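You operate a simulated robot arm through the tools that you are given. There is no shell and no other tool.

Carry out the task below with a simulated two-armed robot. There is one attempt and no reset: what you move stays moved.

JOB
Tune the radio to 62 AM and play it at about half volume.

Only the result counts: the job must be done as asked and must still hold three seconds after the hand-in. Knocking over, shifting, dropping, spilling or breaking anything else fails it.

ROBOT AND FRAMES
Two 7-joint arms with three-finger grippers on one trunk that stands fixed in place. Base frame: the origin is at the foot of the trunk, x ahead of it, y to its left, z up. Readings come in mm, degrees, newtons and seconds.
The left shoulder is at [70, 146, 863], the right one opposite. With the tool pointing down near the work surface each hand reaches from about 100 to 640 mm from the base axis, measured 20 degrees to its own side. Payload 2.2 kg a hand.
The TCP of each hand is the grasp point between the finger pads, 28 mm short of the fingertips. In the tool frame z runs along the fingers and y along their closing line. The gripper opens to 102 mm. The gripper's body begins 71 mm behind the TCP.
Orientation is that of the tool frame in the base frame, as [roll, pitch, yaw] about the fixed x, y, z axes, in that order (R = Rz(yaw) Ry(pitch) Rx(roll)). With the fingers straight down and closing along the base's y, the tool's x points along the base's -x, its y along +y and its z along -z.

CONTROLS
- The arms move only by the tool send_rows. It takes "left_moves", "right_moves" or both (then of equal length, played together; a hand with none holds still); each is a list of rows, each a list of 7 numbers: the shift along the tool's x, y, z in mm, then the turn, a rotation vector about the tool's x, y, z in degrees, then the closure, from 0 (fully open) to 1 (shut). In form: [[tx, ty, tz, rx, ry, rz, gripper], ...]. A call has 1 to 20 rows; each row shifts and turns the commanded pose from where the row before left it, along the tool's axes as they then stand. A row lasts 0.2 s, in which the tool goes at most 50 mm and 8.6 degrees; a call with a longer step from one row to the next is refused whole, and so is a gripper value outside its range. A pose out of reach is approached as far as the arm can. The call stops where the force on the tool passes 40 N (or 10 N more than at its start, if that is more) or the arm is blocked; 0.2 s more then pass. Each finger halts on what it meets, pressing with about 28 N; the grip force reading is that of the motor and also rises with nothing between the fingers. The clock runs only during rows and for 0.2 s after the last one: add rows that do not move to give the fingers time. It gives the time, the measured TCP pose, the force on the tool (base axes), the opening and the grip force at its end, in the units of the frame above (readings bear some noise), with the torque about the TCP (base axes, N m) and any sound that the robot's microphone picked up, and new pictures: "show" is both (left out), scene, wrist or none (wrist: the cameras of the hands that moved).
- Cameras (640 x 400 px; columns grow to the right, rows downward): "scene" is now at [126.9, 36.5, 1083.6]; the picture's right is [0.43, -0.90, 0.00], its down [-0.60, -0.28, -0.75] and it looks along [0.68, 0.32, -0.66] (base axes); focal length 265 px, centre (320, 200). "left" rides on the left gripper at [72, 38, -86] in its tool frame; the picture's right is [-0.47, 0.89, 0.00], its down [-0.60, -0.32, -0.73] and it looks along [-0.65, -0.34, 0.68] (tool axes); focal length 256 px, centre (320, 200). "right" rides on the right gripper at [69, 44, -86] in its tool frame; the picture's right is [-0.53, 0.85, 0.00], its down [-0.58, -0.36, -0.73] and it looks along [-0.62, -0.39, 0.68] (tool axes); focal length 256 px, centre (320, 200). There is no depth. A picture from a camera that has moved, and an enlarged one, comes with that camera's place and axes in the base frame and with its lens.
- slide_trunk(by): slides the trunk up (or, below 0, down) by that many mm; the arms and the scene camera ride with it, the base frame stays. It gives what a move gives, with no picture.
- aim_head(pan, tilt): turns the head with the scene camera to pan (to the left, within 86 degrees either way) and tilt (down, from -29 to 69), counted from straight ahead of the robot. It gives what a move gives, and a new picture of the scene camera.
- zoom(camera, box): a new picture of the part [left, top, right, bottom] of that camera's present view, enlarged. No time passes.
- hand_in(): hands the job in; it is judged then, once.

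Places have to be worked out from the pictures, the camera data and where the tool is seen. Open the grippers and draw the arms clear of the work before you hand the job in, unless the task says otherwise.

The tools are called after "Call:" as name(argument=value, ...) on one line, values as JSON. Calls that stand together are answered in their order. send_rows: Moves the arms, as the interface text tells. Its arguments: {"type":"object","properties":{"left_moves":{"type":"array"},"right_moves":{"type":"array"},"show":{"type":"string","enum":["both","scene","wrist","none"]}},"required":[]} The other tools are called the same way: slide_trunk (by) slides the trunk up or down; aim_head (pan, tilt) turns the head that bears the scene camera; zoom (camera, box) takes an enlarged picture of a part of a camera's view; hand_in () hands the job in.

At the start:

```text
clock: 0.0
left_eef_pos: [424.8, 318.7, 886.9]
left_tool_rot: [179.9, 0.0, 179.9]
left_wrist_force: [0.4, 0.6, 0.9]
left_torque: [0.0, -0.03, 0.0]
left_grip_width: 101.7
left_finger_force: 0.0
right_eef_pos: [285.3, -34.9, 827.7]
right_tool_rot: [-179.9, -0.1, -180.0]
right_wrist_force: [-0.8, -0.3, 0.0]
right_torque: [0.0, 0.0, 0.0]
right_grip_width: 101.9
right_finger_force: 0.1
trunk travel left (down, up): [-400.0, 540.0]
head pan, tilt: [25.2, 41.3]
```

scene: 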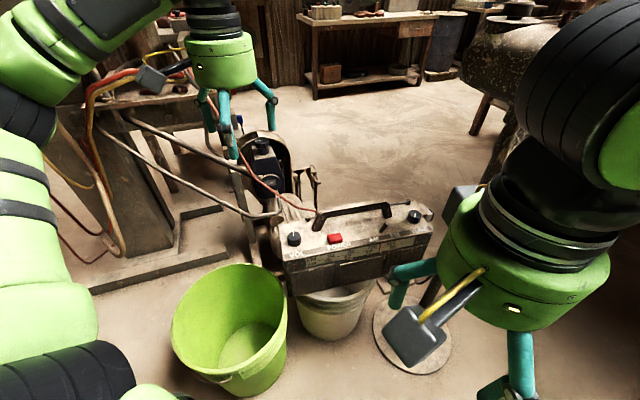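
right: 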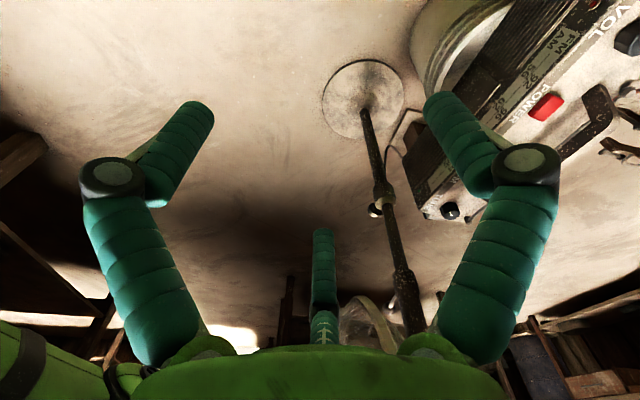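
left: 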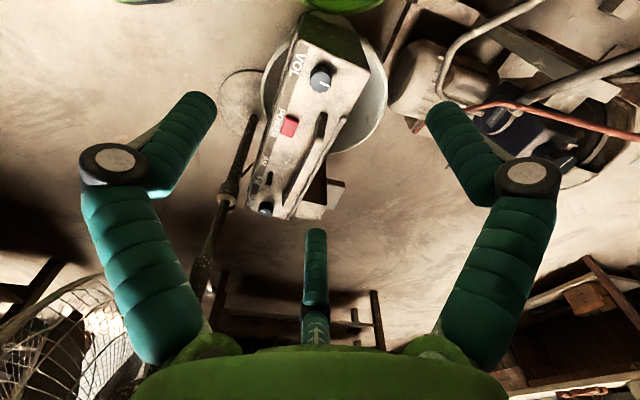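

I see a radio standing on a bucket/stand between the two hands, with a left knob (VOL), red power button, and a right tuning knob. I'll zoom in for details first.

Call:
zoom(camera="scene", box=[250, 180, 450, 305])

Call:
zoom(camera="left", box=[220, 20, 400, 240])

Call:
zoom(camera="right", box=[400, 0, 640, 230])

```text
3.20 times, centred on (350, 242) of scene
camera zoom: at [126.9, 36.5, 1083.6], right [0.43, -0.9, 0.0], down [-0.6, -0.28, -0.75], along [0.68, 0.32, -0.66], focal length 847 px, centre (224, 64)
```

zoom: 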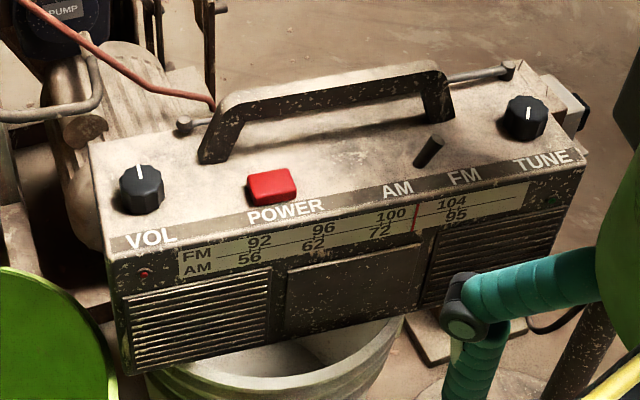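

```text
1.82 times, centred on (310, 130) of left
camera zoom: at [352.0, 357.6, 972.0], right [0.47, 0.89, 0.0], down [0.6, -0.32, 0.73], along [0.65, -0.34, -0.68], focal length 465 px, centre (338, 327)
```

zoom: 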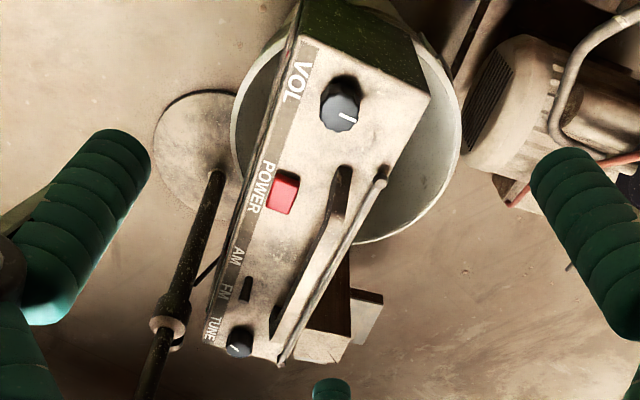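

```text
1.74 times, centred on (520, 115) of right
camera zoom: at [214.4, 9.3, 913.3], right [0.53, 0.85, 0.0], down [0.58, -0.36, 0.73], along [0.62, -0.39, -0.68], focal length 445 px, centre (-28, 348)
```

zoom: 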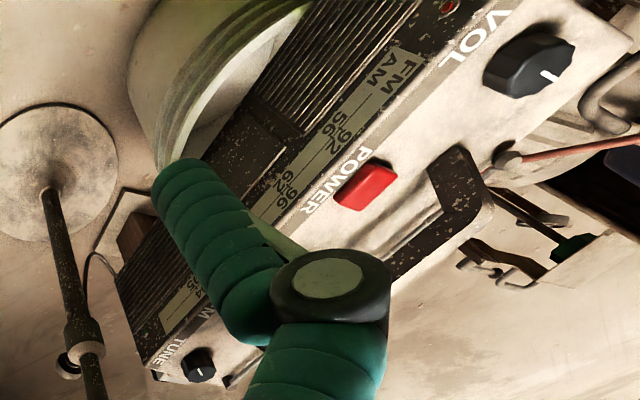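

The radio's VOL knob comes out at about (499, 284, 568) and the TUNE knob at about (704, 22, 569). The needle sits near 102 FM, and the band switch looks to be on FM. I'll close the left gripper in free air first to see how the fingers really look.

Call:
send_rows(left_moves=[[0, 0, 0, 0, 0, 0, 1], [0, 0, 0, 0, 0, 0, 1], [0, 0, 0, 0, 0, 0, 1]], show="both")

```text
clock: 0.8
left_eef_pos: [423.9, 318.4, 886.3]
left_tool_rot: [-180.0, 0.1, 179.9]
left_wrist_force: [0.7, -0.3, 0.1]
left_torque: [0.03, 0.02, -0.04]
left_grip_width: 2.1
left_finger_force: 27.5
right_eef_pos: [283.7, -35.3, 827.7]
right_tool_rot: [-180.0, 0.0, -180.0]
right_wrist_force: [-0.7, -0.2, 0.7]
right_torque: [-0.01, 0.0, 0.02]
right_grip_width: 102.0
right_finger_force: 0.1
trunk travel left (down, up): [-400.0, 540.0]
head pan, tilt: [25.2, 41.3]
camera scene: at [126.9, 36.5, 1083.6], right [0.43, -0.9, 0.0], down [-0.6, -0.28, -0.75], along [0.68, 0.32, -0.66], focal length 265 px, centre (320, 200)
camera left: at [352.0, 357.6, 972.0], right [0.47, 0.89, 0.0], down [0.6, -0.32, 0.73], along [0.65, -0.34, -0.68], focal length 256 px, centre (320, 200)
```

scene: 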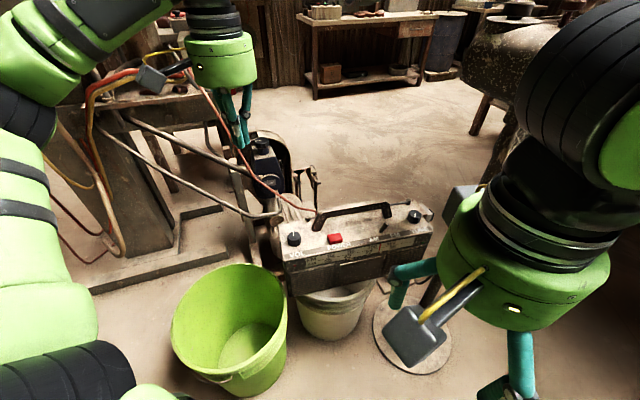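
left: 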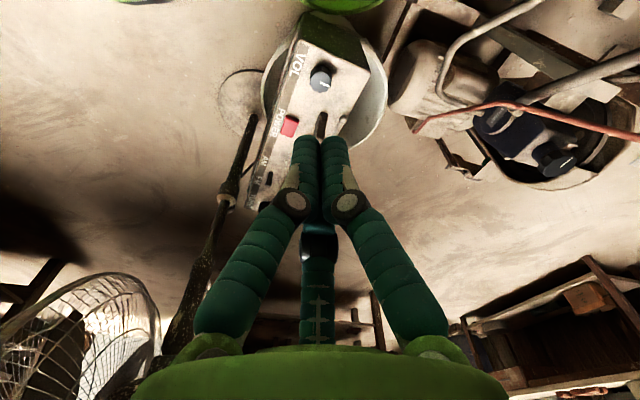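

All three finger visuals converge neatly at the TCP, about as the given frame predicts. The POWER button comes out at about (550, 193, 555) and the AM/FM lever at about (638, 87, 560). With its fingers shut, I'll bring the left hand to a safe height over the POWER button and get closer views.

Call:
send_rows(left_moves=[[-16, -16, 20, 0, 0, 0, 1], [-16, -16, 20, 0, 0, 0, 1], [-16, -16, 20, 0, 0, 0, 1], [-16, -16, 20, 0, 0, 0, 1], [-16, -16, 20, 0, 0, 0, 1], [-16, -15, 20, 0, 0, 0, 1], [-15, -15, 20, 0, 0, 0, 1], [-15, -15, 20, 0, 0, 0, 1], [0, 0, 0, 0, 0, 0, 1]], show="both")

```text
clock: 2.8
left_eef_pos: [550.0, 195.4, 727.3]
left_tool_rot: [-180.0, 0.0, -180.0]
left_wrist_force: [0.2, -0.8, 0.0]
left_torque: [-0.01, 0.01, 0.0]
left_grip_width: 2.2
left_finger_force: 28.2
right_eef_pos: [283.2, -34.8, 828.0]
right_tool_rot: [-180.0, 0.0, 180.0]
right_wrist_force: [0.7, 0.5, -0.3]
right_torque: [0.01, -0.02, 0.0]
right_grip_width: 102.4
right_finger_force: 0.0
trunk travel left (down, up): [-400.0, 540.0]
head pan, tilt: [25.2, 41.3]
camera scene: at [126.6, 36.5, 1083.6], right [0.43, -0.9, 0.0], down [-0.6, -0.28, -0.75], along [0.68, 0.32, -0.66], focal length 265 px, centre (320, 200)
camera left: at [478.8, 234.1, 812.9], right [0.46, 0.89, 0.0], down [0.6, -0.32, 0.73], along [0.65, -0.34, -0.68], focal length 256 px, centre (320, 200)
```

scene: 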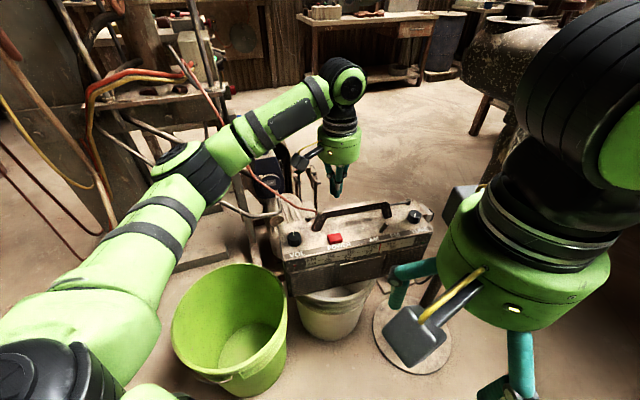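
left: 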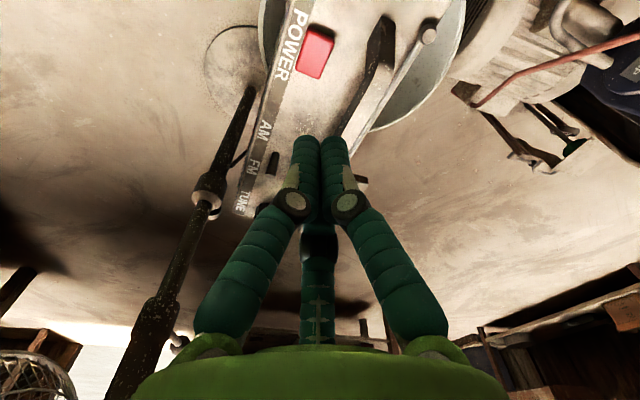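

The left picture puts the POWER button at about (548, 194, 555), nearly under the fingertips (699 high now). I'll descend to 17 mm above it and check.

Call:
send_rows(left_moves=[[2, -1, 30, 0, 0, 0, 1], [0, 0, 30, 0, 0, 0, 1], [0, 0, 30, 0, 0, 0, 1], [0, 0, 25, 0, 0, 0, 1], [0, 0, 12, 0, 0, 0, 1], [0, 0, 0, 0, 0, 0, 1]], show="both")

Call:
zoom(camera="scene", box=[250, 140, 450, 305])

Call:
zoom(camera="left", box=[180, 0, 440, 240])

```text
clock: 4.2
left_eef_pos: [549.0, 193.9, 600.2]
left_tool_rot: [180.0, 0.0, -180.0]
left_wrist_force: [0.8, 0.4, 0.3]
left_torque: [-0.01, 0.01, 0.02]
left_grip_width: 2.1
left_finger_force: 28.0
right_eef_pos: [284.0, -35.3, 827.4]
right_tool_rot: [180.0, 0.0, -180.0]
right_wrist_force: [-0.6, -0.3, -0.8]
right_torque: [-0.04, 0.03, 0.01]
right_grip_width: 101.9
right_finger_force: 0.1
trunk travel left (down, up): [-400.0, 540.0]
head pan, tilt: [25.2, 41.3]
camera scene: at [126.9, 36.5, 1083.6], right [0.43, -0.9, 0.0], down [-0.6, -0.28, -0.75], along [0.68, 0.32, -0.66], focal length 265 px, centre (320, 200)
camera left: at [475.9, 231.9, 685.2], right [0.47, 0.89, 0.0], down [0.6, -0.32, 0.73], along [0.65, -0.34, -0.68], focal length 256 px, centre (320, 200)
```

scene: 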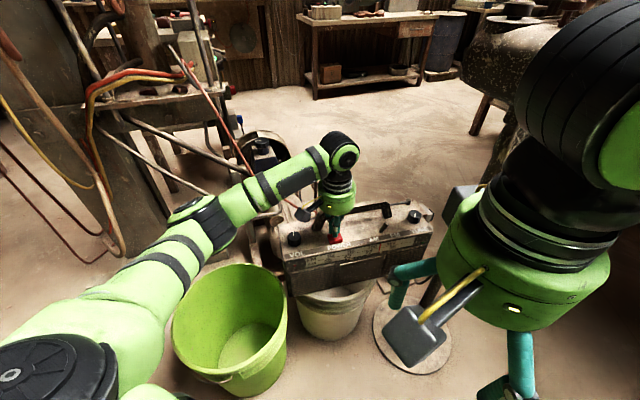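
left: 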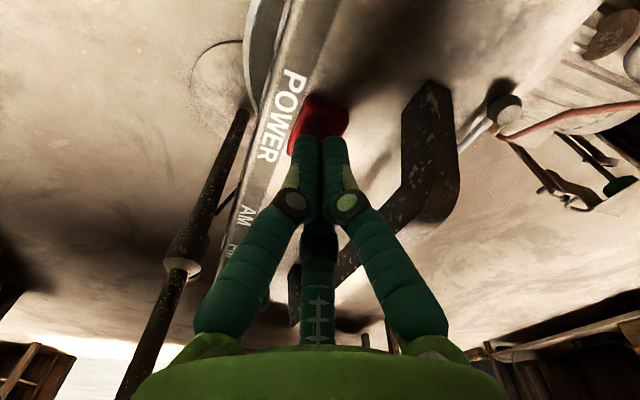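

```text
2.42 times, centred on (350, 222) of scene
camera zoom: at [126.9, 36.5, 1083.6], right [0.43, -0.9, 0.0], down [-0.6, -0.28, -0.75], along [0.68, 0.32, -0.66], focal length 642 px, centre (247, 146)
```

zoom: 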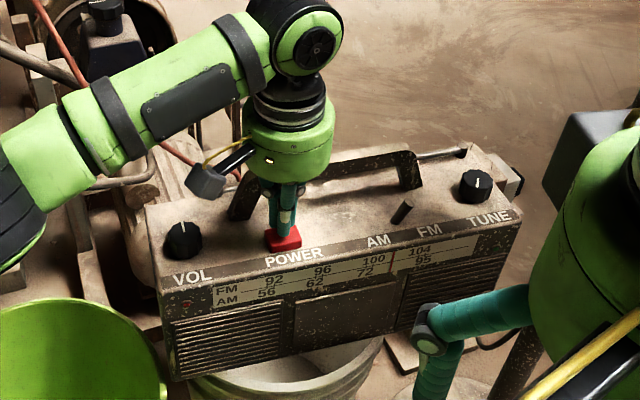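

```text
1.67 times, centred on (310, 120) of left
camera zoom: at [475.9, 231.9, 685.2], right [0.47, 0.89, 0.0], down [0.6, -0.32, 0.73], along [0.65, -0.34, -0.68], focal length 427 px, centre (337, 333)
```

zoom: 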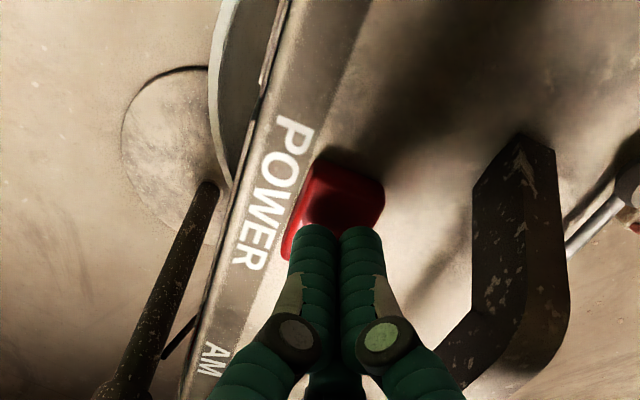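

The fingertips are right over the red button, about 17 mm above it. I'll shift 3 mm to centre and approach slowly, watching force and sound.

Call:
send_rows(left_moves=[[3, 3, 5, 0, 0, 0, 1], [0, 0, 5, 0, 0, 0, 1], [0, 0, 4, 0, 0, 0, 1], [0, 0, 3, 0, 0, 0, 1]], show="wrist")

Call:
zoom(camera="scene", box=[270, 200, 400, 290])

```text
clock: 5.2
left_eef_pos: [544.9, 195.1, 583.1]
left_tool_rot: [180.0, 0.1, 180.0]
left_wrist_force: [-0.4, 0.6, 4.1]
left_torque: [0.02, -0.02, -0.06]
left_grip_width: 5.8
left_finger_force: 27.5
right_eef_pos: [284.8, -35.0, 827.0]
right_tool_rot: [-180.0, -0.1, 180.0]
right_wrist_force: [-0.1, -1.0, -0.1]
right_torque: [-0.01, 0.02, 0.02]
right_grip_width: 102.3
right_finger_force: 0.1
trunk travel left (down, up): [-400.0, 540.0]
head pan, tilt: [25.2, 41.3]
heard: click
camera left: at [473.2, 235.0, 669.0], right [0.47, 0.89, 0.0], down [0.6, -0.32, 0.73], along [0.65, -0.34, -0.68], focal length 256 px, centre (320, 200)
```

left: 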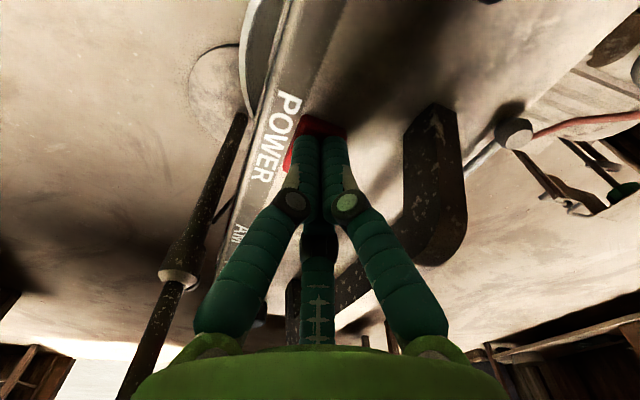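

```text
4.44 times, centred on (335, 245) of scene
camera zoom: at [126.2, 36.4, 1083.8], right [0.43, -0.9, 0.0], down [-0.6, -0.28, -0.75], along [0.68, 0.32, -0.66], focal length 1176 px, centre (253, 0)
```

zoom: 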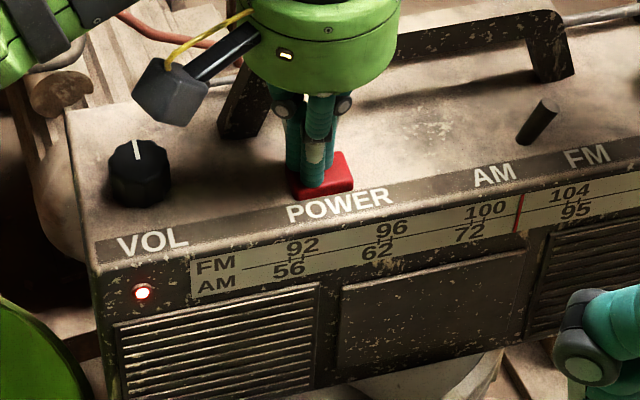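

A click was heard, and the LED on the front is now lit brightly. I'll rise straight up off the button and check that the LED stays on and what can be heard.

Call:
send_rows(left_moves=[[0, 0, -6, 0, 0, 0, 1], [0, 0, -15, 0, 0, 0, 1], [0, 0, -20, 0, 0, 0, 1], [0, 0, -25, 0, 0, 0, 1], [0, 0, -25, 0, 0, 0, 1], [0, 0, 0, 0, 0, 0, 1], [0, 0, 0, 0, 0, 0, 1]], show="wrist")

Call:
zoom(camera="scene", box=[270, 190, 440, 290])

Call:
zoom(camera="left", box=[180, 0, 440, 240])

```text
clock: 6.8
left_eef_pos: [545.4, 196.2, 674.7]
left_tool_rot: [-180.0, 0.0, -180.0]
left_wrist_force: [0.0, -0.1, 0.8]
left_torque: [0.01, 0.01, -0.03]
left_grip_width: 2.4
left_finger_force: 28.3
right_eef_pos: [284.1, -35.3, 827.0]
right_tool_rot: [179.9, 0.0, 179.9]
right_wrist_force: [0.1, 0.5, -0.4]
right_torque: [0.0, 0.0, -0.02]
right_grip_width: 102.1
right_finger_force: 0.1
trunk travel left (down, up): [-400.0, 540.0]
head pan, tilt: [25.2, 41.3]
camera left: at [472.9, 233.9, 758.8], right [0.46, 0.89, 0.0], down [0.6, -0.32, 0.73], along [0.65, -0.34, -0.68], focal length 256 px, centre (320, 200)
```

left: 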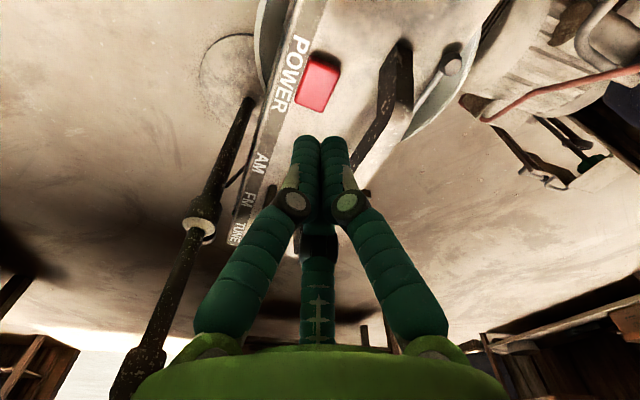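

```text
3.76 times, centred on (355, 240) of scene
camera zoom: at [126.8, 36.5, 1083.6], right [0.43, -0.9, 0.0], down [-0.6, -0.28, -0.75], along [0.68, 0.32, -0.66], focal length 996 px, centre (188, 49)
```

zoom: 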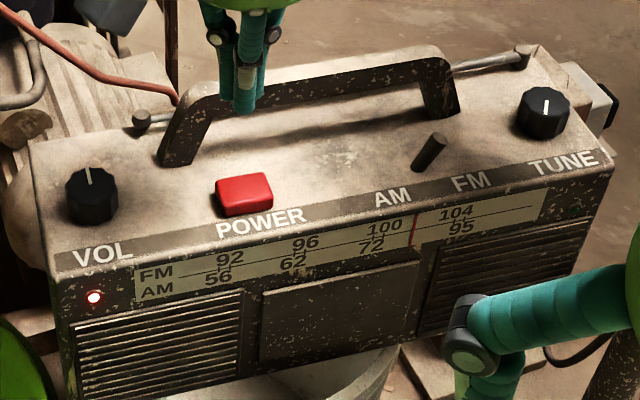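

```text
1.67 times, centred on (310, 120) of left
camera zoom: at [472.9, 233.9, 758.8], right [0.46, 0.89, 0.0], down [0.6, -0.32, 0.73], along [0.65, -0.34, -0.68], focal length 427 px, centre (337, 333)
```

zoom: 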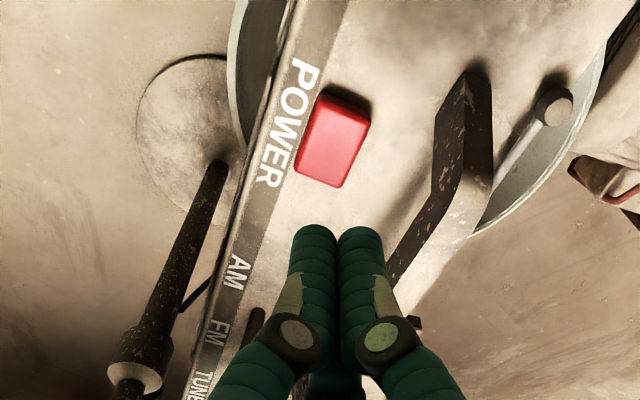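

The LED stays lit, so the power is on. The lever leans to the FM side, with its base at about (632, 92, 548) and top at about (641, 85, 575). I'll carry the shut left hand at this height to a point over the TUNE side of the lever, and see whether the arm reaches.

Call:
send_rows(left_moves=[[-16, -19, 0, 0, 0, 0, 1], [-16, -19, 0, 0, 0, 0, 1], [-16, -19, 0, 0, 0, 0, 1], [-16, -19, 0, 0, 0, 0, 1], [-16, -19, 0, 0, 0, 0, 1], [-16, -19, 0, 0, 0, 0, 1], [-15, -18, 0, 0, 0, 0, 1], [0, 0, 0, 0, 0, 0, 1]], show="both")

Call:
zoom(camera="scene", box=[270, 160, 450, 290])

Call:
zoom(camera="left", box=[180, 0, 440, 240])

```text
clock: 8.6
left_eef_pos: [633.7, 70.6, 671.3]
left_tool_rot: [180.0, 0.1, -180.0]
left_wrist_force: [0.4, -0.4, 1.1]
left_torque: [0.01, -0.04, 0.01]
left_grip_width: 1.7
left_finger_force: 27.8
left hand out of reach, approached as far as the arm can: row 6, 7
right_eef_pos: [283.8, -34.8, 827.5]
right_tool_rot: [180.0, 0.0, 180.0]
right_wrist_force: [-0.2, 0.0, 0.3]
right_torque: [0.01, -0.02, -0.01]
right_grip_width: 102.0
right_finger_force: 0.1
trunk travel left (down, up): [-400.0, 540.0]
head pan, tilt: [25.2, 41.3]
camera scene: at [126.8, 36.5, 1083.6], right [0.43, -0.9, 0.0], down [-0.6, -0.28, -0.75], along [0.68, 0.32, -0.66], focal length 265 px, centre (320, 200)
camera left: at [562.5, 108.9, 756.1], right [0.47, 0.89, 0.0], down [0.6, -0.32, 0.73], along [0.65, -0.34, -0.68], focal length 256 px, centre (320, 200)
```

scene: 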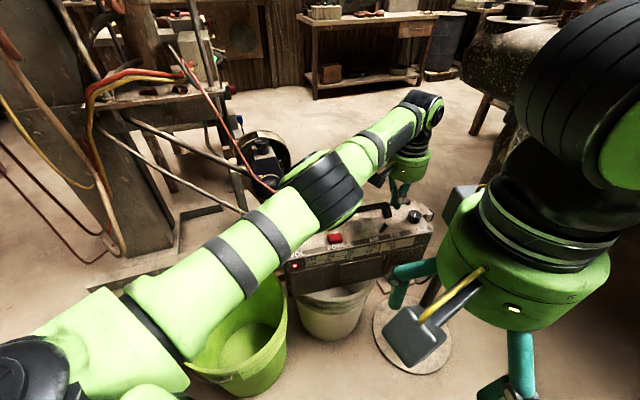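
left: 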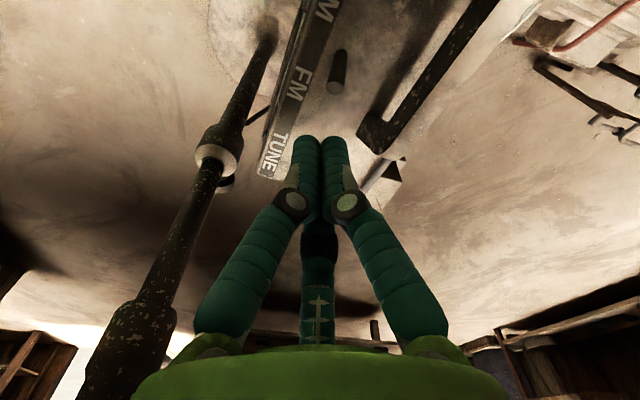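

```text
3.08 times, centred on (360, 225) of scene
camera zoom: at [126.8, 36.5, 1083.6], right [0.43, -0.9, 0.0], down [-0.6, -0.28, -0.75], along [0.68, 0.32, -0.66], focal length 814 px, centre (197, 123)
```

zoom: 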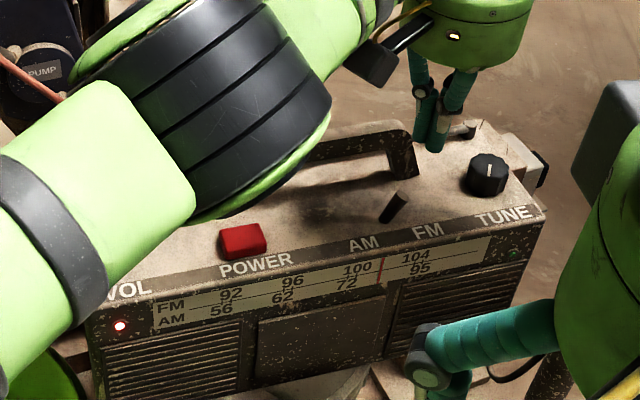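

```text
1.67 times, centred on (310, 120) of left
camera zoom: at [562.5, 108.9, 756.1], right [0.47, 0.89, 0.0], down [0.6, -0.32, 0.73], along [0.65, -0.34, -0.68], focal length 427 px, centre (337, 333)
```

zoom: 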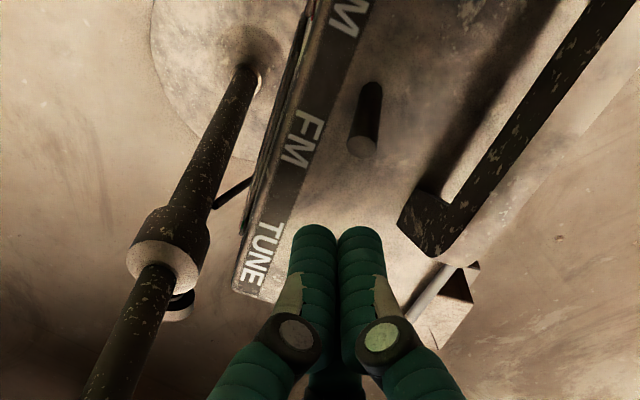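

The left arm's straight-down reach ends near (634, 71), about 569 mm from the shoulder, so I need to tilt the tool outward. I'll tilt about 16° so the fingertips point ahead, staying at this height above the handle, and read where it ends up.

Call:
send_rows(left_moves=[[0, 0, 0, 0, -8, 0, 1], [0, 0, 0, 0, -8, 0, 1], [0, 0, 0, 0, 0, 0, 1]], show="wrist")

Call:
zoom(camera="scene", box=[320, 120, 480, 290])

```text
clock: 9.4
left_eef_pos: [632.9, 72.3, 670.4]
left_tool_rot: [179.9, 16.0, -179.9]
left_wrist_force: [0.2, -0.3, -0.2]
left_torque: [0.03, 0.01, -0.02]
left_grip_width: 2.2
left_finger_force: 28.1
right_eef_pos: [284.1, -35.7, 827.9]
right_tool_rot: [-180.0, -0.1, 179.9]
right_wrist_force: [0.4, 0.3, 0.2]
right_torque: [-0.01, 0.04, 0.0]
right_grip_width: 101.7
right_finger_force: 0.1
trunk travel left (down, up): [-400.0, 540.0]
head pan, tilt: [25.2, 41.3]
camera left: at [541.2, 109.4, 733.0], right [0.45, 0.89, 0.13], down [0.38, -0.32, 0.87], along [0.81, -0.34, -0.48], focal length 256 px, centre (320, 200)
```

left: 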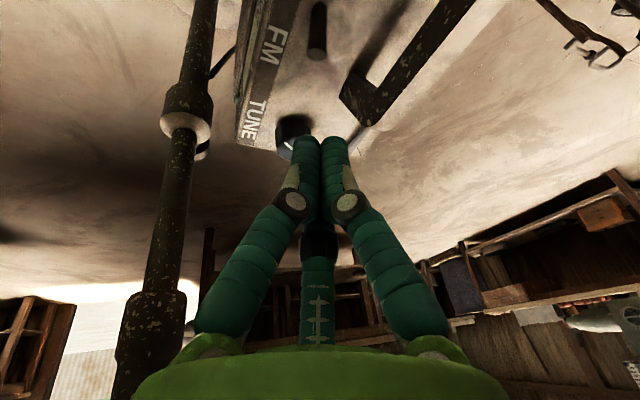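

```text
2.35 times, centred on (400, 205) of scene
camera zoom: at [126.8, 36.3, 1083.6], right [0.43, -0.9, 0.0], down [-0.6, -0.28, -0.75], along [0.68, 0.32, -0.66], focal length 623 px, centre (132, 188)
```

zoom: 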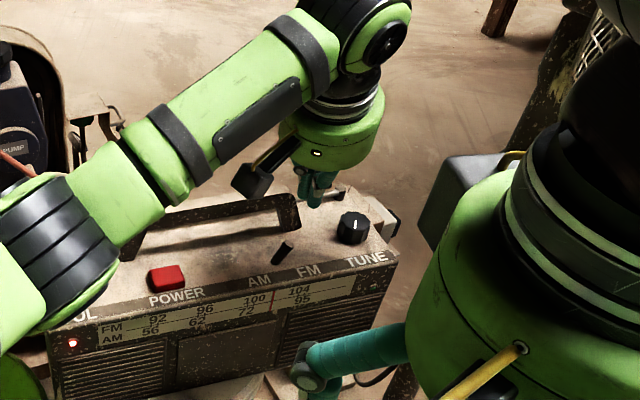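

The fingertips point outward now, and the commanded pose restarts from the reached one. The lever axis at mid-height is near (634, 86), so I'll lower the shut fingertips to about (651, 64, 562), on its TUNE side with clearance.

Call:
send_rows(left_moves=[[3.2, -2.1, 20, 0, 0, 0, 1], [3.1, -2.1, 20, 0, 0, 0, 1], [3.1, -2.1, 20, 0, 0, 0, 1], [3.1, -2, 15, 0, 0, 0, 1], [0, 0, 6, 0, 0, 0, 1], [0, 0, 0, 0, 0, 0, 1]], show="wrist")

Call:
zoom(camera="scene", box=[320, 160, 450, 270])

Call:
zoom(camera="left", box=[200, 0, 440, 200])

```text
clock: 10.8
left_eef_pos: [644.2, 60.7, 589.5]
left_tool_rot: [-180.0, 16.1, -179.9]
left_wrist_force: [-0.6, -0.5, -0.8]
left_torque: [0.01, 0.01, 0.01]
left_grip_width: 2.2
left_finger_force: 28.5
right_eef_pos: [283.8, -35.8, 827.0]
right_tool_rot: [-179.9, 0.0, -180.0]
right_wrist_force: [-0.3, -0.5, 0.0]
right_torque: [0.02, 0.0, -0.02]
right_grip_width: 102.0
right_finger_force: 0.0
trunk travel left (down, up): [-400.0, 540.0]
head pan, tilt: [25.2, 41.3]
camera left: at [552.3, 101.1, 651.5], right [0.45, 0.89, 0.13], down [0.38, -0.32, 0.87], along [0.81, -0.34, -0.48], focal length 256 px, centre (320, 200)
```

left: 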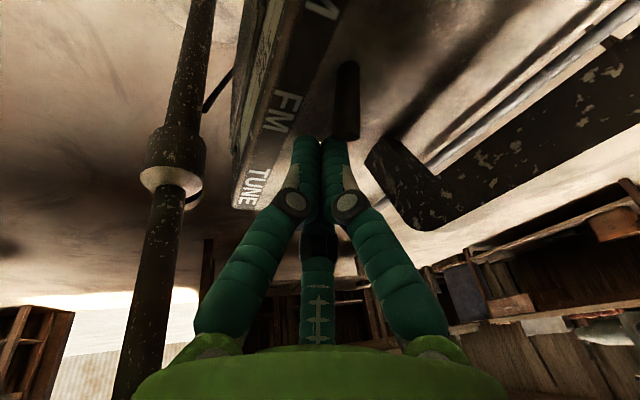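

```text
3.64 times, centred on (385, 215) of scene
camera zoom: at [126.9, 36.5, 1083.6], right [0.43, -0.9, 0.0], down [-0.6, -0.28, -0.75], along [0.68, 0.32, -0.66], focal length 962 px, centre (84, 146)
```

zoom: 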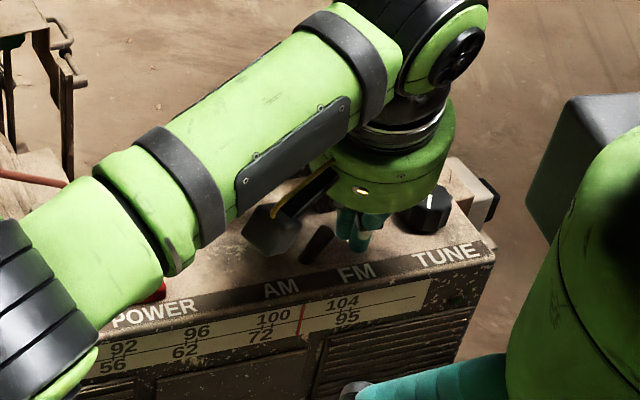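

```text
2.00 times, centred on (320, 100) of left
camera zoom: at [552.3, 101.1, 651.5], right [0.45, 0.89, 0.13], down [0.38, -0.32, 0.87], along [0.81, -0.34, -0.48], focal length 512 px, centre (320, 400)
```

zoom: 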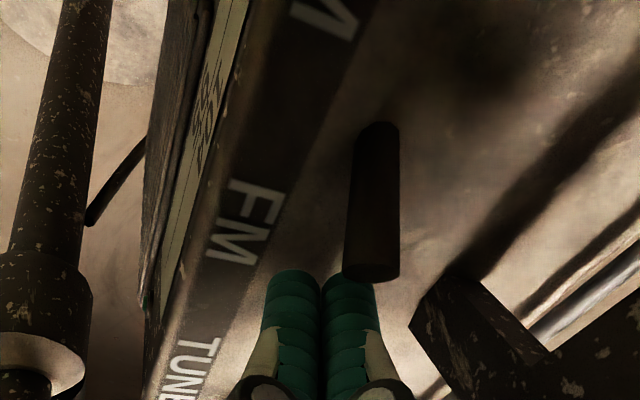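

The lever stands just beside the fingertips on the VOL side, as planned. I'll push along the radio's length toward AM in 4 mm steps, 20 mm to begin with, and watch the force.

Call:
send_rows(left_moves=[[0.9, 4.3, -0.3, 0, 0, 0, 1], [2.37, 3.15, -0.68, 0, 0, 0, 1], [2.37, 3.15, -0.68, 0, 0, 0, 1], [2.37, 3.15, -0.68, 0, 0, 0, 1], [2.37, 3.15, -0.68, 0, 0, 0, 1]], show="wrist")

Call:
zoom(camera="scene", box=[320, 160, 450, 270])

Call:
zoom(camera="left", box=[200, 0, 440, 200])

```text
clock: 12.0
left_eef_pos: [634.0, 80.1, 589.1]
left_tool_rot: [179.8, 15.9, 180.0]
left_wrist_force: [0.4, -0.7, -0.3]
left_torque: [-0.03, -0.02, -0.01]
left_grip_width: 2.0
left_finger_force: 27.9
right_eef_pos: [285.0, -34.6, 827.4]
right_tool_rot: [-180.0, 0.1, -180.0]
right_wrist_force: [1.1, 0.0, 0.7]
right_torque: [0.02, 0.02, -0.01]
right_grip_width: 102.5
right_finger_force: 0.0
trunk travel left (down, up): [-400.0, 540.0]
head pan, tilt: [25.2, 41.3]
camera left: at [541.3, 118.2, 651.6], right [0.45, 0.89, 0.13], down [0.38, -0.32, 0.87], along [0.81, -0.34, -0.48], focal length 256 px, centre (320, 200)
```

left: 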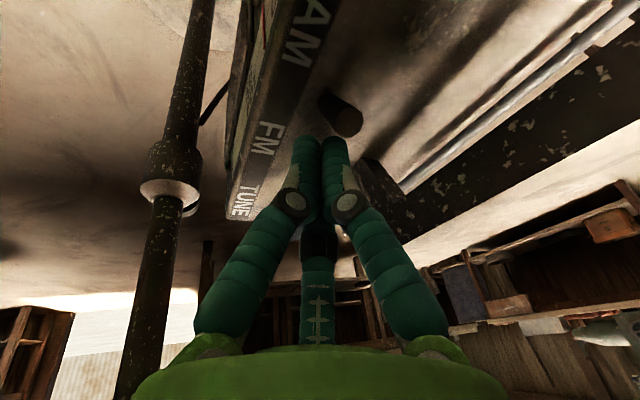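

```text
3.64 times, centred on (385, 215) of scene
camera zoom: at [126.9, 36.6, 1083.6], right [0.43, -0.9, 0.0], down [-0.6, -0.28, -0.75], along [0.68, 0.32, -0.66], focal length 962 px, centre (84, 146)
```

zoom: 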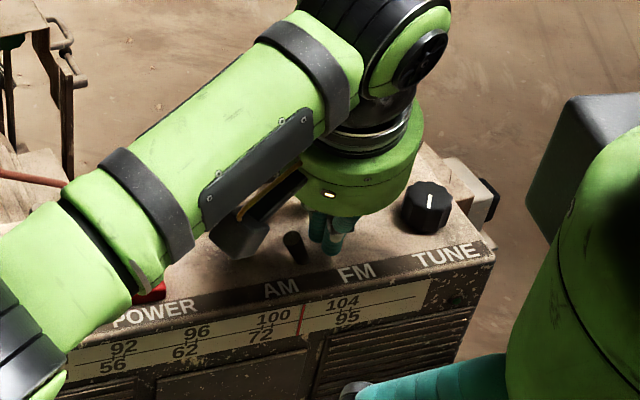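

```text
2.00 times, centred on (320, 100) of left
camera zoom: at [541.3, 118.2, 651.6], right [0.45, 0.89, 0.13], down [0.38, -0.32, 0.87], along [0.81, -0.34, -0.48], focal length 512 px, centre (320, 400)
```

zoom: 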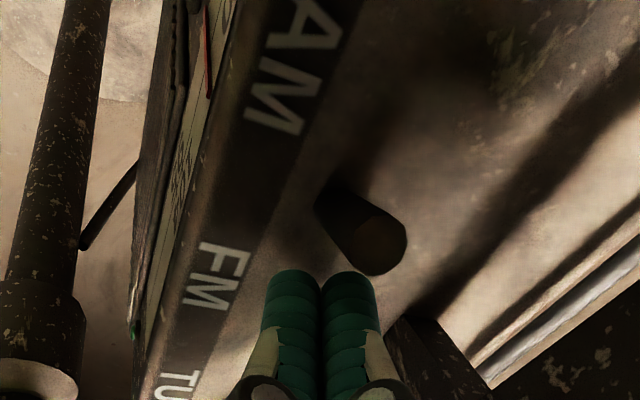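

With no noticeable force, the lever has moved and now appears to lean toward AM. I'll push a little further, 6 mm, to make sure it's fully over.

Call:
send_rows(left_moves=[[1.78, 2.36, -0.51, 0, 0, 0, 1], [1.78, 2.36, -0.51, 0, 0, 0, 1], [0, 0, 0, 0, 0, 0, 1]], show="none")

Call:
zoom(camera="scene", box=[320, 160, 450, 270])

Call:
zoom(camera="left", box=[200, 0, 440, 200])

```text
clock: 12.8
left_eef_pos: [630.6, 84.0, 589.9]
left_tool_rot: [180.0, 15.9, -180.0]
left_wrist_force: [-0.1, -0.7, -0.4]
left_torque: [-0.03, 0.04, -0.03]
left_grip_width: 2.1
left_finger_force: 28.3
right_eef_pos: [283.5, -34.0, 828.4]
right_tool_rot: [-180.0, 0.1, -180.0]
right_wrist_force: [0.1, -0.2, 0.3]
right_torque: [-0.01, 0.01, 0.01]
right_grip_width: 102.3
right_finger_force: 0.0
trunk travel left (down, up): [-400.0, 540.0]
head pan, tilt: [25.2, 41.3]
```

```text
3.64 times, centred on (385, 215) of scene
camera zoom: at [126.9, 36.5, 1083.6], right [0.43, -0.9, 0.0], down [-0.6, -0.28, -0.75], along [0.68, 0.32, -0.66], focal length 962 px, centre (84, 146)
```

zoom: 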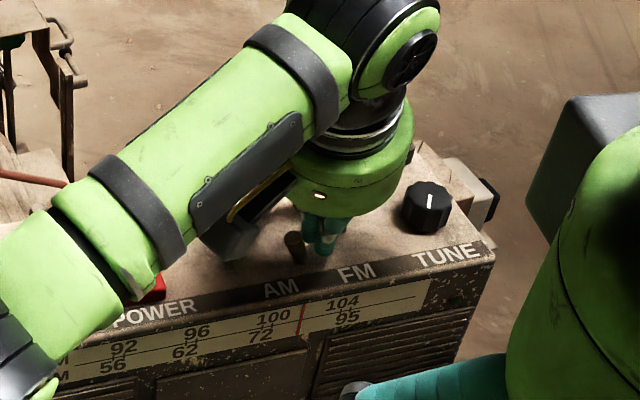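

```text
2.00 times, centred on (320, 100) of left
camera zoom: at [537.5, 122.9, 651.9], right [0.45, 0.89, 0.13], down [0.38, -0.32, 0.87], along [0.81, -0.34, -0.48], focal length 512 px, centre (320, 400)
```

zoom: 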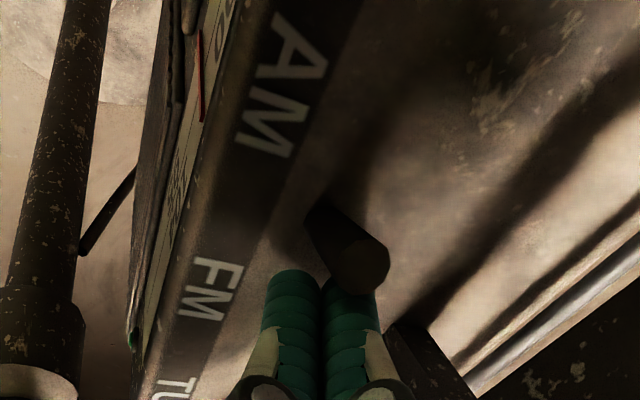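

The lever did not move with the extra push, so it has already snapped fully to AM. I'll back off toward TUNE a few mm, rise away and take views to measure the TUNE knob.

Call:
send_rows(left_moves=[[-4, -5, 1, 0, 0, 0, 1], [-3, -4, -10, 0, 0, 0, 1], [0, 0, -25, 0, 0, 0, 1], [0, 0, -25, 0, 0, 0, 1], [0, 0, -25, 0, 0, 0, 1], [0, 0, 0, 0, 0, 0, 1]], show="wrist")

Call:
zoom(camera="scene", box=[320, 180, 450, 270])

Call:
zoom(camera="left", box=[200, 0, 440, 200])

```text
clock: 14.2
left_eef_pos: [615.5, 74.9, 672.2]
left_tool_rot: [179.9, 15.9, -180.0]
left_wrist_force: [-0.4, 0.8, 0.6]
left_torque: [0.03, -0.02, -0.06]
left_grip_width: 2.5
left_finger_force: 28.0
right_eef_pos: [284.3, -34.5, 827.7]
right_tool_rot: [-179.9, 0.0, 180.0]
right_wrist_force: [0.7, -0.7, 0.2]
right_torque: [-0.01, -0.01, -0.01]
right_grip_width: 101.9
right_finger_force: 0.0
trunk travel left (down, up): [-400.0, 540.0]
head pan, tilt: [25.2, 41.3]
camera left: at [522.2, 112.4, 734.8], right [0.45, 0.89, 0.13], down [0.38, -0.32, 0.87], along [0.81, -0.34, -0.48], focal length 256 px, centre (320, 200)
```

left: 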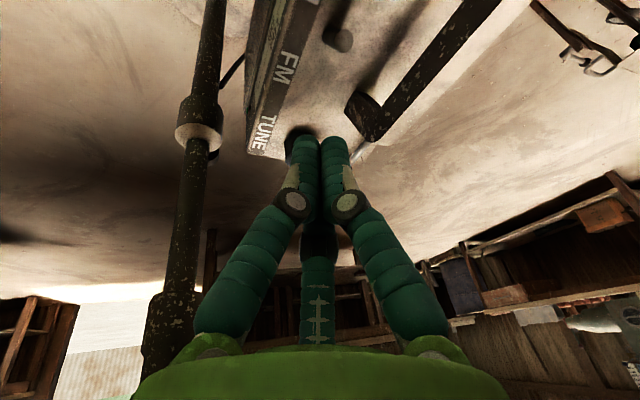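

```text
4.44 times, centred on (385, 225) of scene
camera zoom: at [127.1, 36.5, 1083.5], right [0.43, -0.9, 0.0], down [-0.6, -0.28, -0.75], along [0.68, 0.32, -0.66], focal length 1176 px, centre (31, 89)
```

zoom: 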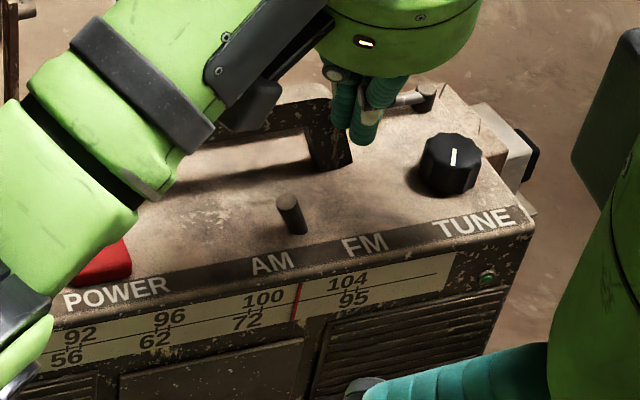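

```text
2.00 times, centred on (320, 100) of left
camera zoom: at [522.2, 112.4, 734.8], right [0.45, 0.89, 0.13], down [0.38, -0.32, 0.87], along [0.81, -0.34, -0.48], focal length 512 px, centre (320, 400)
```

zoom: 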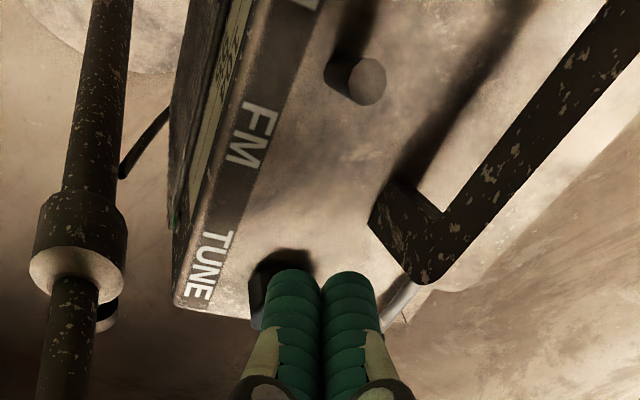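

The lever now leans to AM, and a small green lamp sits at the right end of the front, perhaps a tuning indicator. For TUNE at about (703, 24) the left arm needs roughly a 30° tilt, so I'll open the fingers to about 60 mm, tilt to 30° and swing the lean direction 25° clockwise, staying high.

Call:
send_rows(left_moves=[[0, 0, 0, 0, -7, 0, 0.41], [0, 0, 0, 0, -7, 0, 0.41], [0, 0, 0, 4.17, 0, 7.22, 0.41], [0, 0, 0, 4.17, 0, 7.22, 0.41], [0, 0, 0, 4.17, 0, 7.22, 0.41], [0, 0, 0, 0, 0, 0, 0.41]], show="both")

Call:
zoom(camera="left", box=[160, 0, 480, 200])

```text
clock: 15.6
left_eef_pos: [615.0, 73.6, 672.5]
left_tool_rot: [180.0, 30.0, 154.9]
left_wrist_force: [0.6, -0.1, 0.4]
left_torque: [-0.02, 0.01, 0.01]
left_grip_width: 60.1
left_finger_force: 0.0
right_eef_pos: [284.9, -35.2, 827.0]
right_tool_rot: [179.9, 0.0, -180.0]
right_wrist_force: [0.6, -0.1, 0.2]
right_torque: [-0.01, 0.03, -0.02]
right_grip_width: 102.0
right_finger_force: 0.1
trunk travel left (down, up): [-400.0, 540.0]
head pan, tilt: [25.2, 41.3]
camera scene: at [126.9, 36.5, 1083.6], right [0.43, -0.9, 0.0], down [-0.6, -0.28, -0.75], along [0.68, 0.32, -0.66], focal length 265 px, centre (320, 200)
camera left: at [535.6, 154.4, 710.6], right [0.74, 0.63, 0.23], down [0.01, -0.35, 0.94], along [0.67, -0.69, -0.27], focal length 256 px, centre (320, 200)
```

scene: 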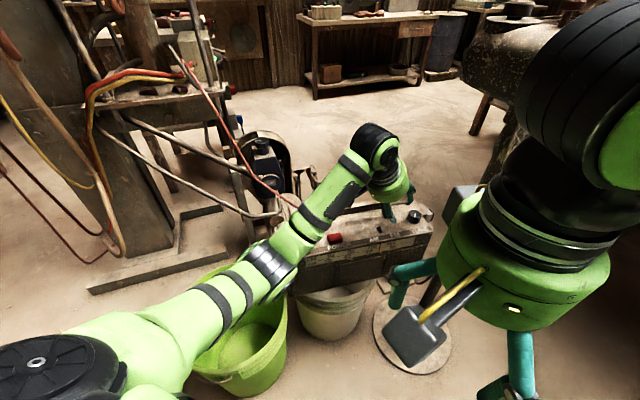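
left: 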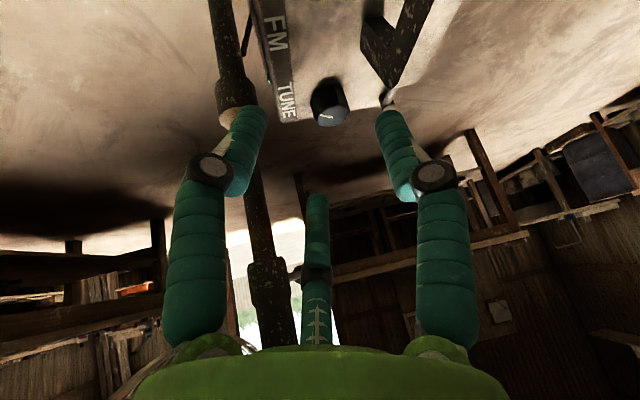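

```text
2.00 times, centred on (320, 100) of left
camera zoom: at [535.6, 154.4, 710.6], right [0.74, 0.63, 0.23], down [0.01, -0.35, 0.94], along [0.67, -0.69, -0.27], focal length 512 px, centre (320, 400)
```

zoom: 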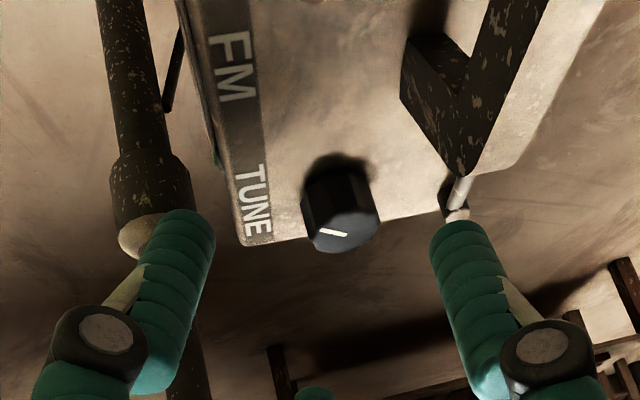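

Now the knob shows clearly between the fingers. Triangulating with the scene view gives its top at about (710, 21, 569) and its diameter about 38 mm. I'll zoom in on both knobs to read their pointer marks before touching anything.

Call:
zoom(camera="left", box=[290, 60, 370, 140])

Call:
zoom(camera="scene", box=[390, 195, 440, 230])

Call:
zoom(camera="scene", box=[280, 210, 440, 290])

```text
5.00 times, centred on (330, 100) of left
camera zoom: at [535.6, 154.4, 710.6], right [0.74, 0.63, 0.23], down [0.01, -0.35, 0.94], along [0.67, -0.69, -0.27], focal length 1280 px, centre (270, 700)
```

zoom: 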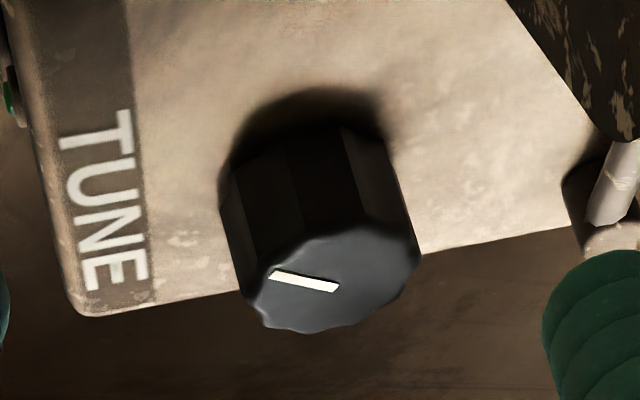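

```text
11.43 times, centred on (415, 212) of scene
camera zoom: at [126.9, 36.5, 1083.6], right [0.43, -0.9, 0.0], down [-0.6, -0.28, -0.75], along [0.68, 0.32, -0.66], focal length 3025 px, centre (-766, 57)
```

zoom: 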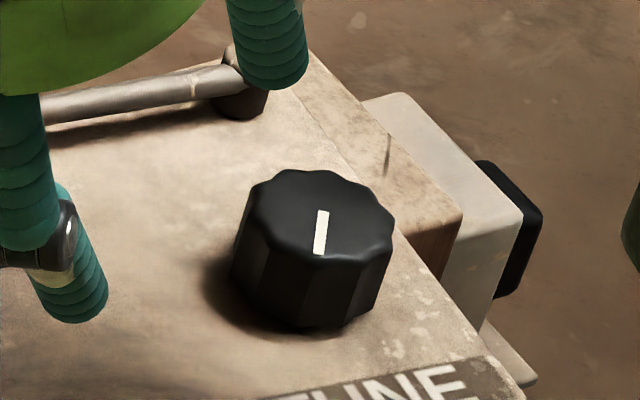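

```text
4.00 times, centred on (360, 250) of scene
camera zoom: at [126.9, 36.5, 1083.6], right [0.43, -0.9, 0.0], down [-0.6, -0.28, -0.75], along [0.68, 0.32, -0.66], focal length 1059 px, centre (160, 0)
```

zoom: 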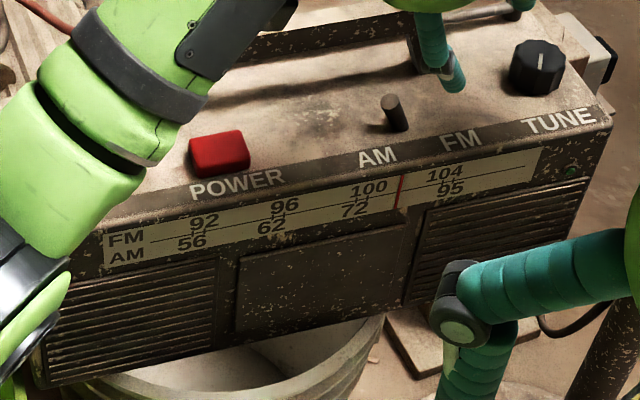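

The close-up shows the TUNE mark pointing front-left (about 7 o'clock), with the knob top at about (710, 21, 572), radius about 17.5 mm and height about 21 mm. I'll hover with the open fingers straddling the knob, about 27 mm above it.

Call:
send_rows(left_moves=[[-20, -2, 0, 0, 0, 0, 0.41], [-20, -2, 0, 0, 0, 0, 0.41], [-20.7, -3.2, 0, 0, 0, 0, 0.41], [0, 0, 30, 0, 0, 0, 0.41], [0, 0, 30, 0, 0, 0, 0.41], [0, 0, 32, 0, 0, 0, 0.41], [0, 0, 0, 0, 0, 0, 0.41]], show="both")

Call:
zoom(camera="left", box=[200, 20, 440, 200])

Call:
zoom(camera="scene", box=[370, 170, 450, 230])

```text
clock: 17.2
left_eef_pos: [700.3, 26.0, 623.4]
left_tool_rot: [-180.0, 30.0, 155.0]
left_wrist_force: [-0.3, 0.2, 0.5]
left_torque: [0.0, 0.01, 0.0]
left_grip_width: 60.0
left_finger_force: 0.1
right_eef_pos: [283.9, -34.7, 826.1]
right_tool_rot: [-180.0, 0.0, -179.9]
right_wrist_force: [-0.1, -0.8, 0.2]
right_torque: [0.04, 0.01, 0.0]
right_grip_width: 102.0
right_finger_force: 0.0
trunk travel left (down, up): [-400.0, 540.0]
head pan, tilt: [25.2, 41.3]
camera scene: at [126.7, 36.6, 1083.6], right [0.43, -0.9, 0.0], down [-0.6, -0.28, -0.75], along [0.68, 0.32, -0.66], focal length 265 px, centre (320, 200)
camera left: at [620.6, 105.5, 661.6], right [0.74, 0.63, 0.23], down [0.01, -0.35, 0.94], along [0.67, -0.69, -0.27], focal length 256 px, centre (320, 200)
```

scene: 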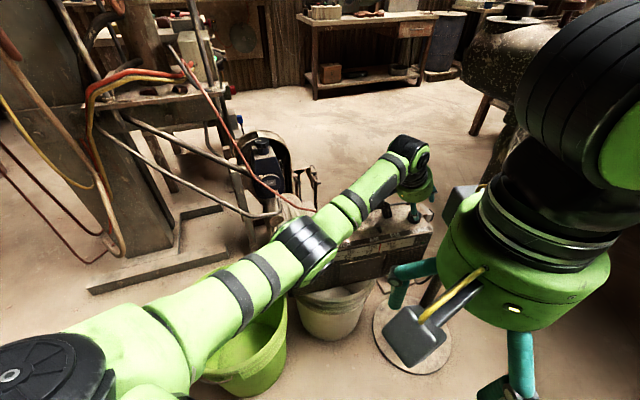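
left: 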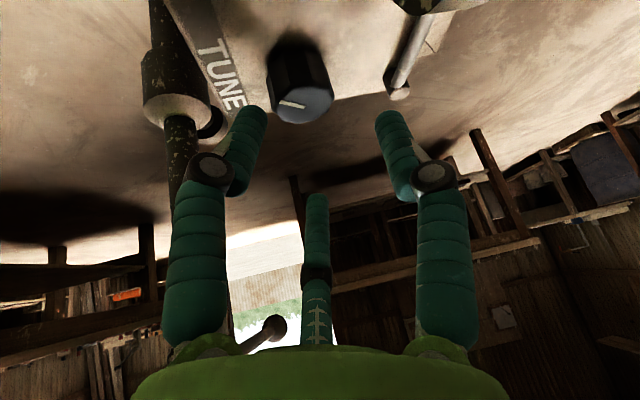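

```text
2.22 times, centred on (320, 110) of left
camera zoom: at [620.6, 105.5, 661.6], right [0.74, 0.63, 0.23], down [0.01, -0.35, 0.94], along [0.67, -0.69, -0.27], focal length 569 px, centre (320, 400)
```

zoom: 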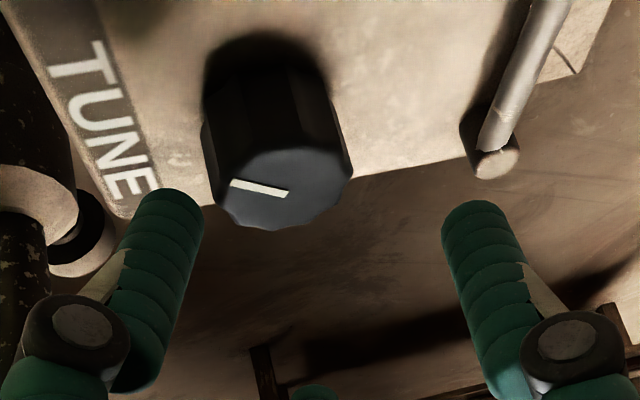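

```text
6.67 times, centred on (410, 200) of scene
camera zoom: at [126.7, 36.6, 1083.6], right [0.43, -0.9, 0.0], down [-0.6, -0.28, -0.75], along [0.68, 0.32, -0.66], focal length 1765 px, centre (-280, 200)
```

zoom: 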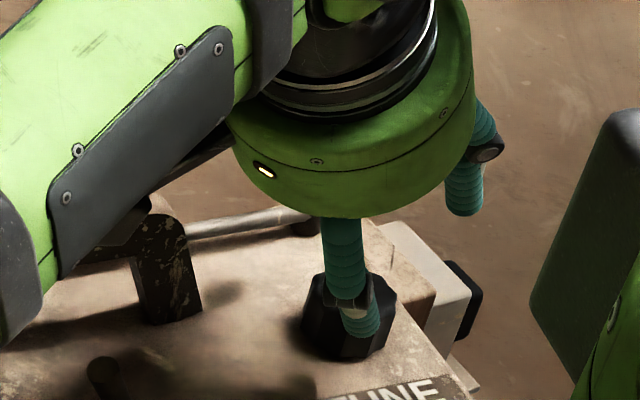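

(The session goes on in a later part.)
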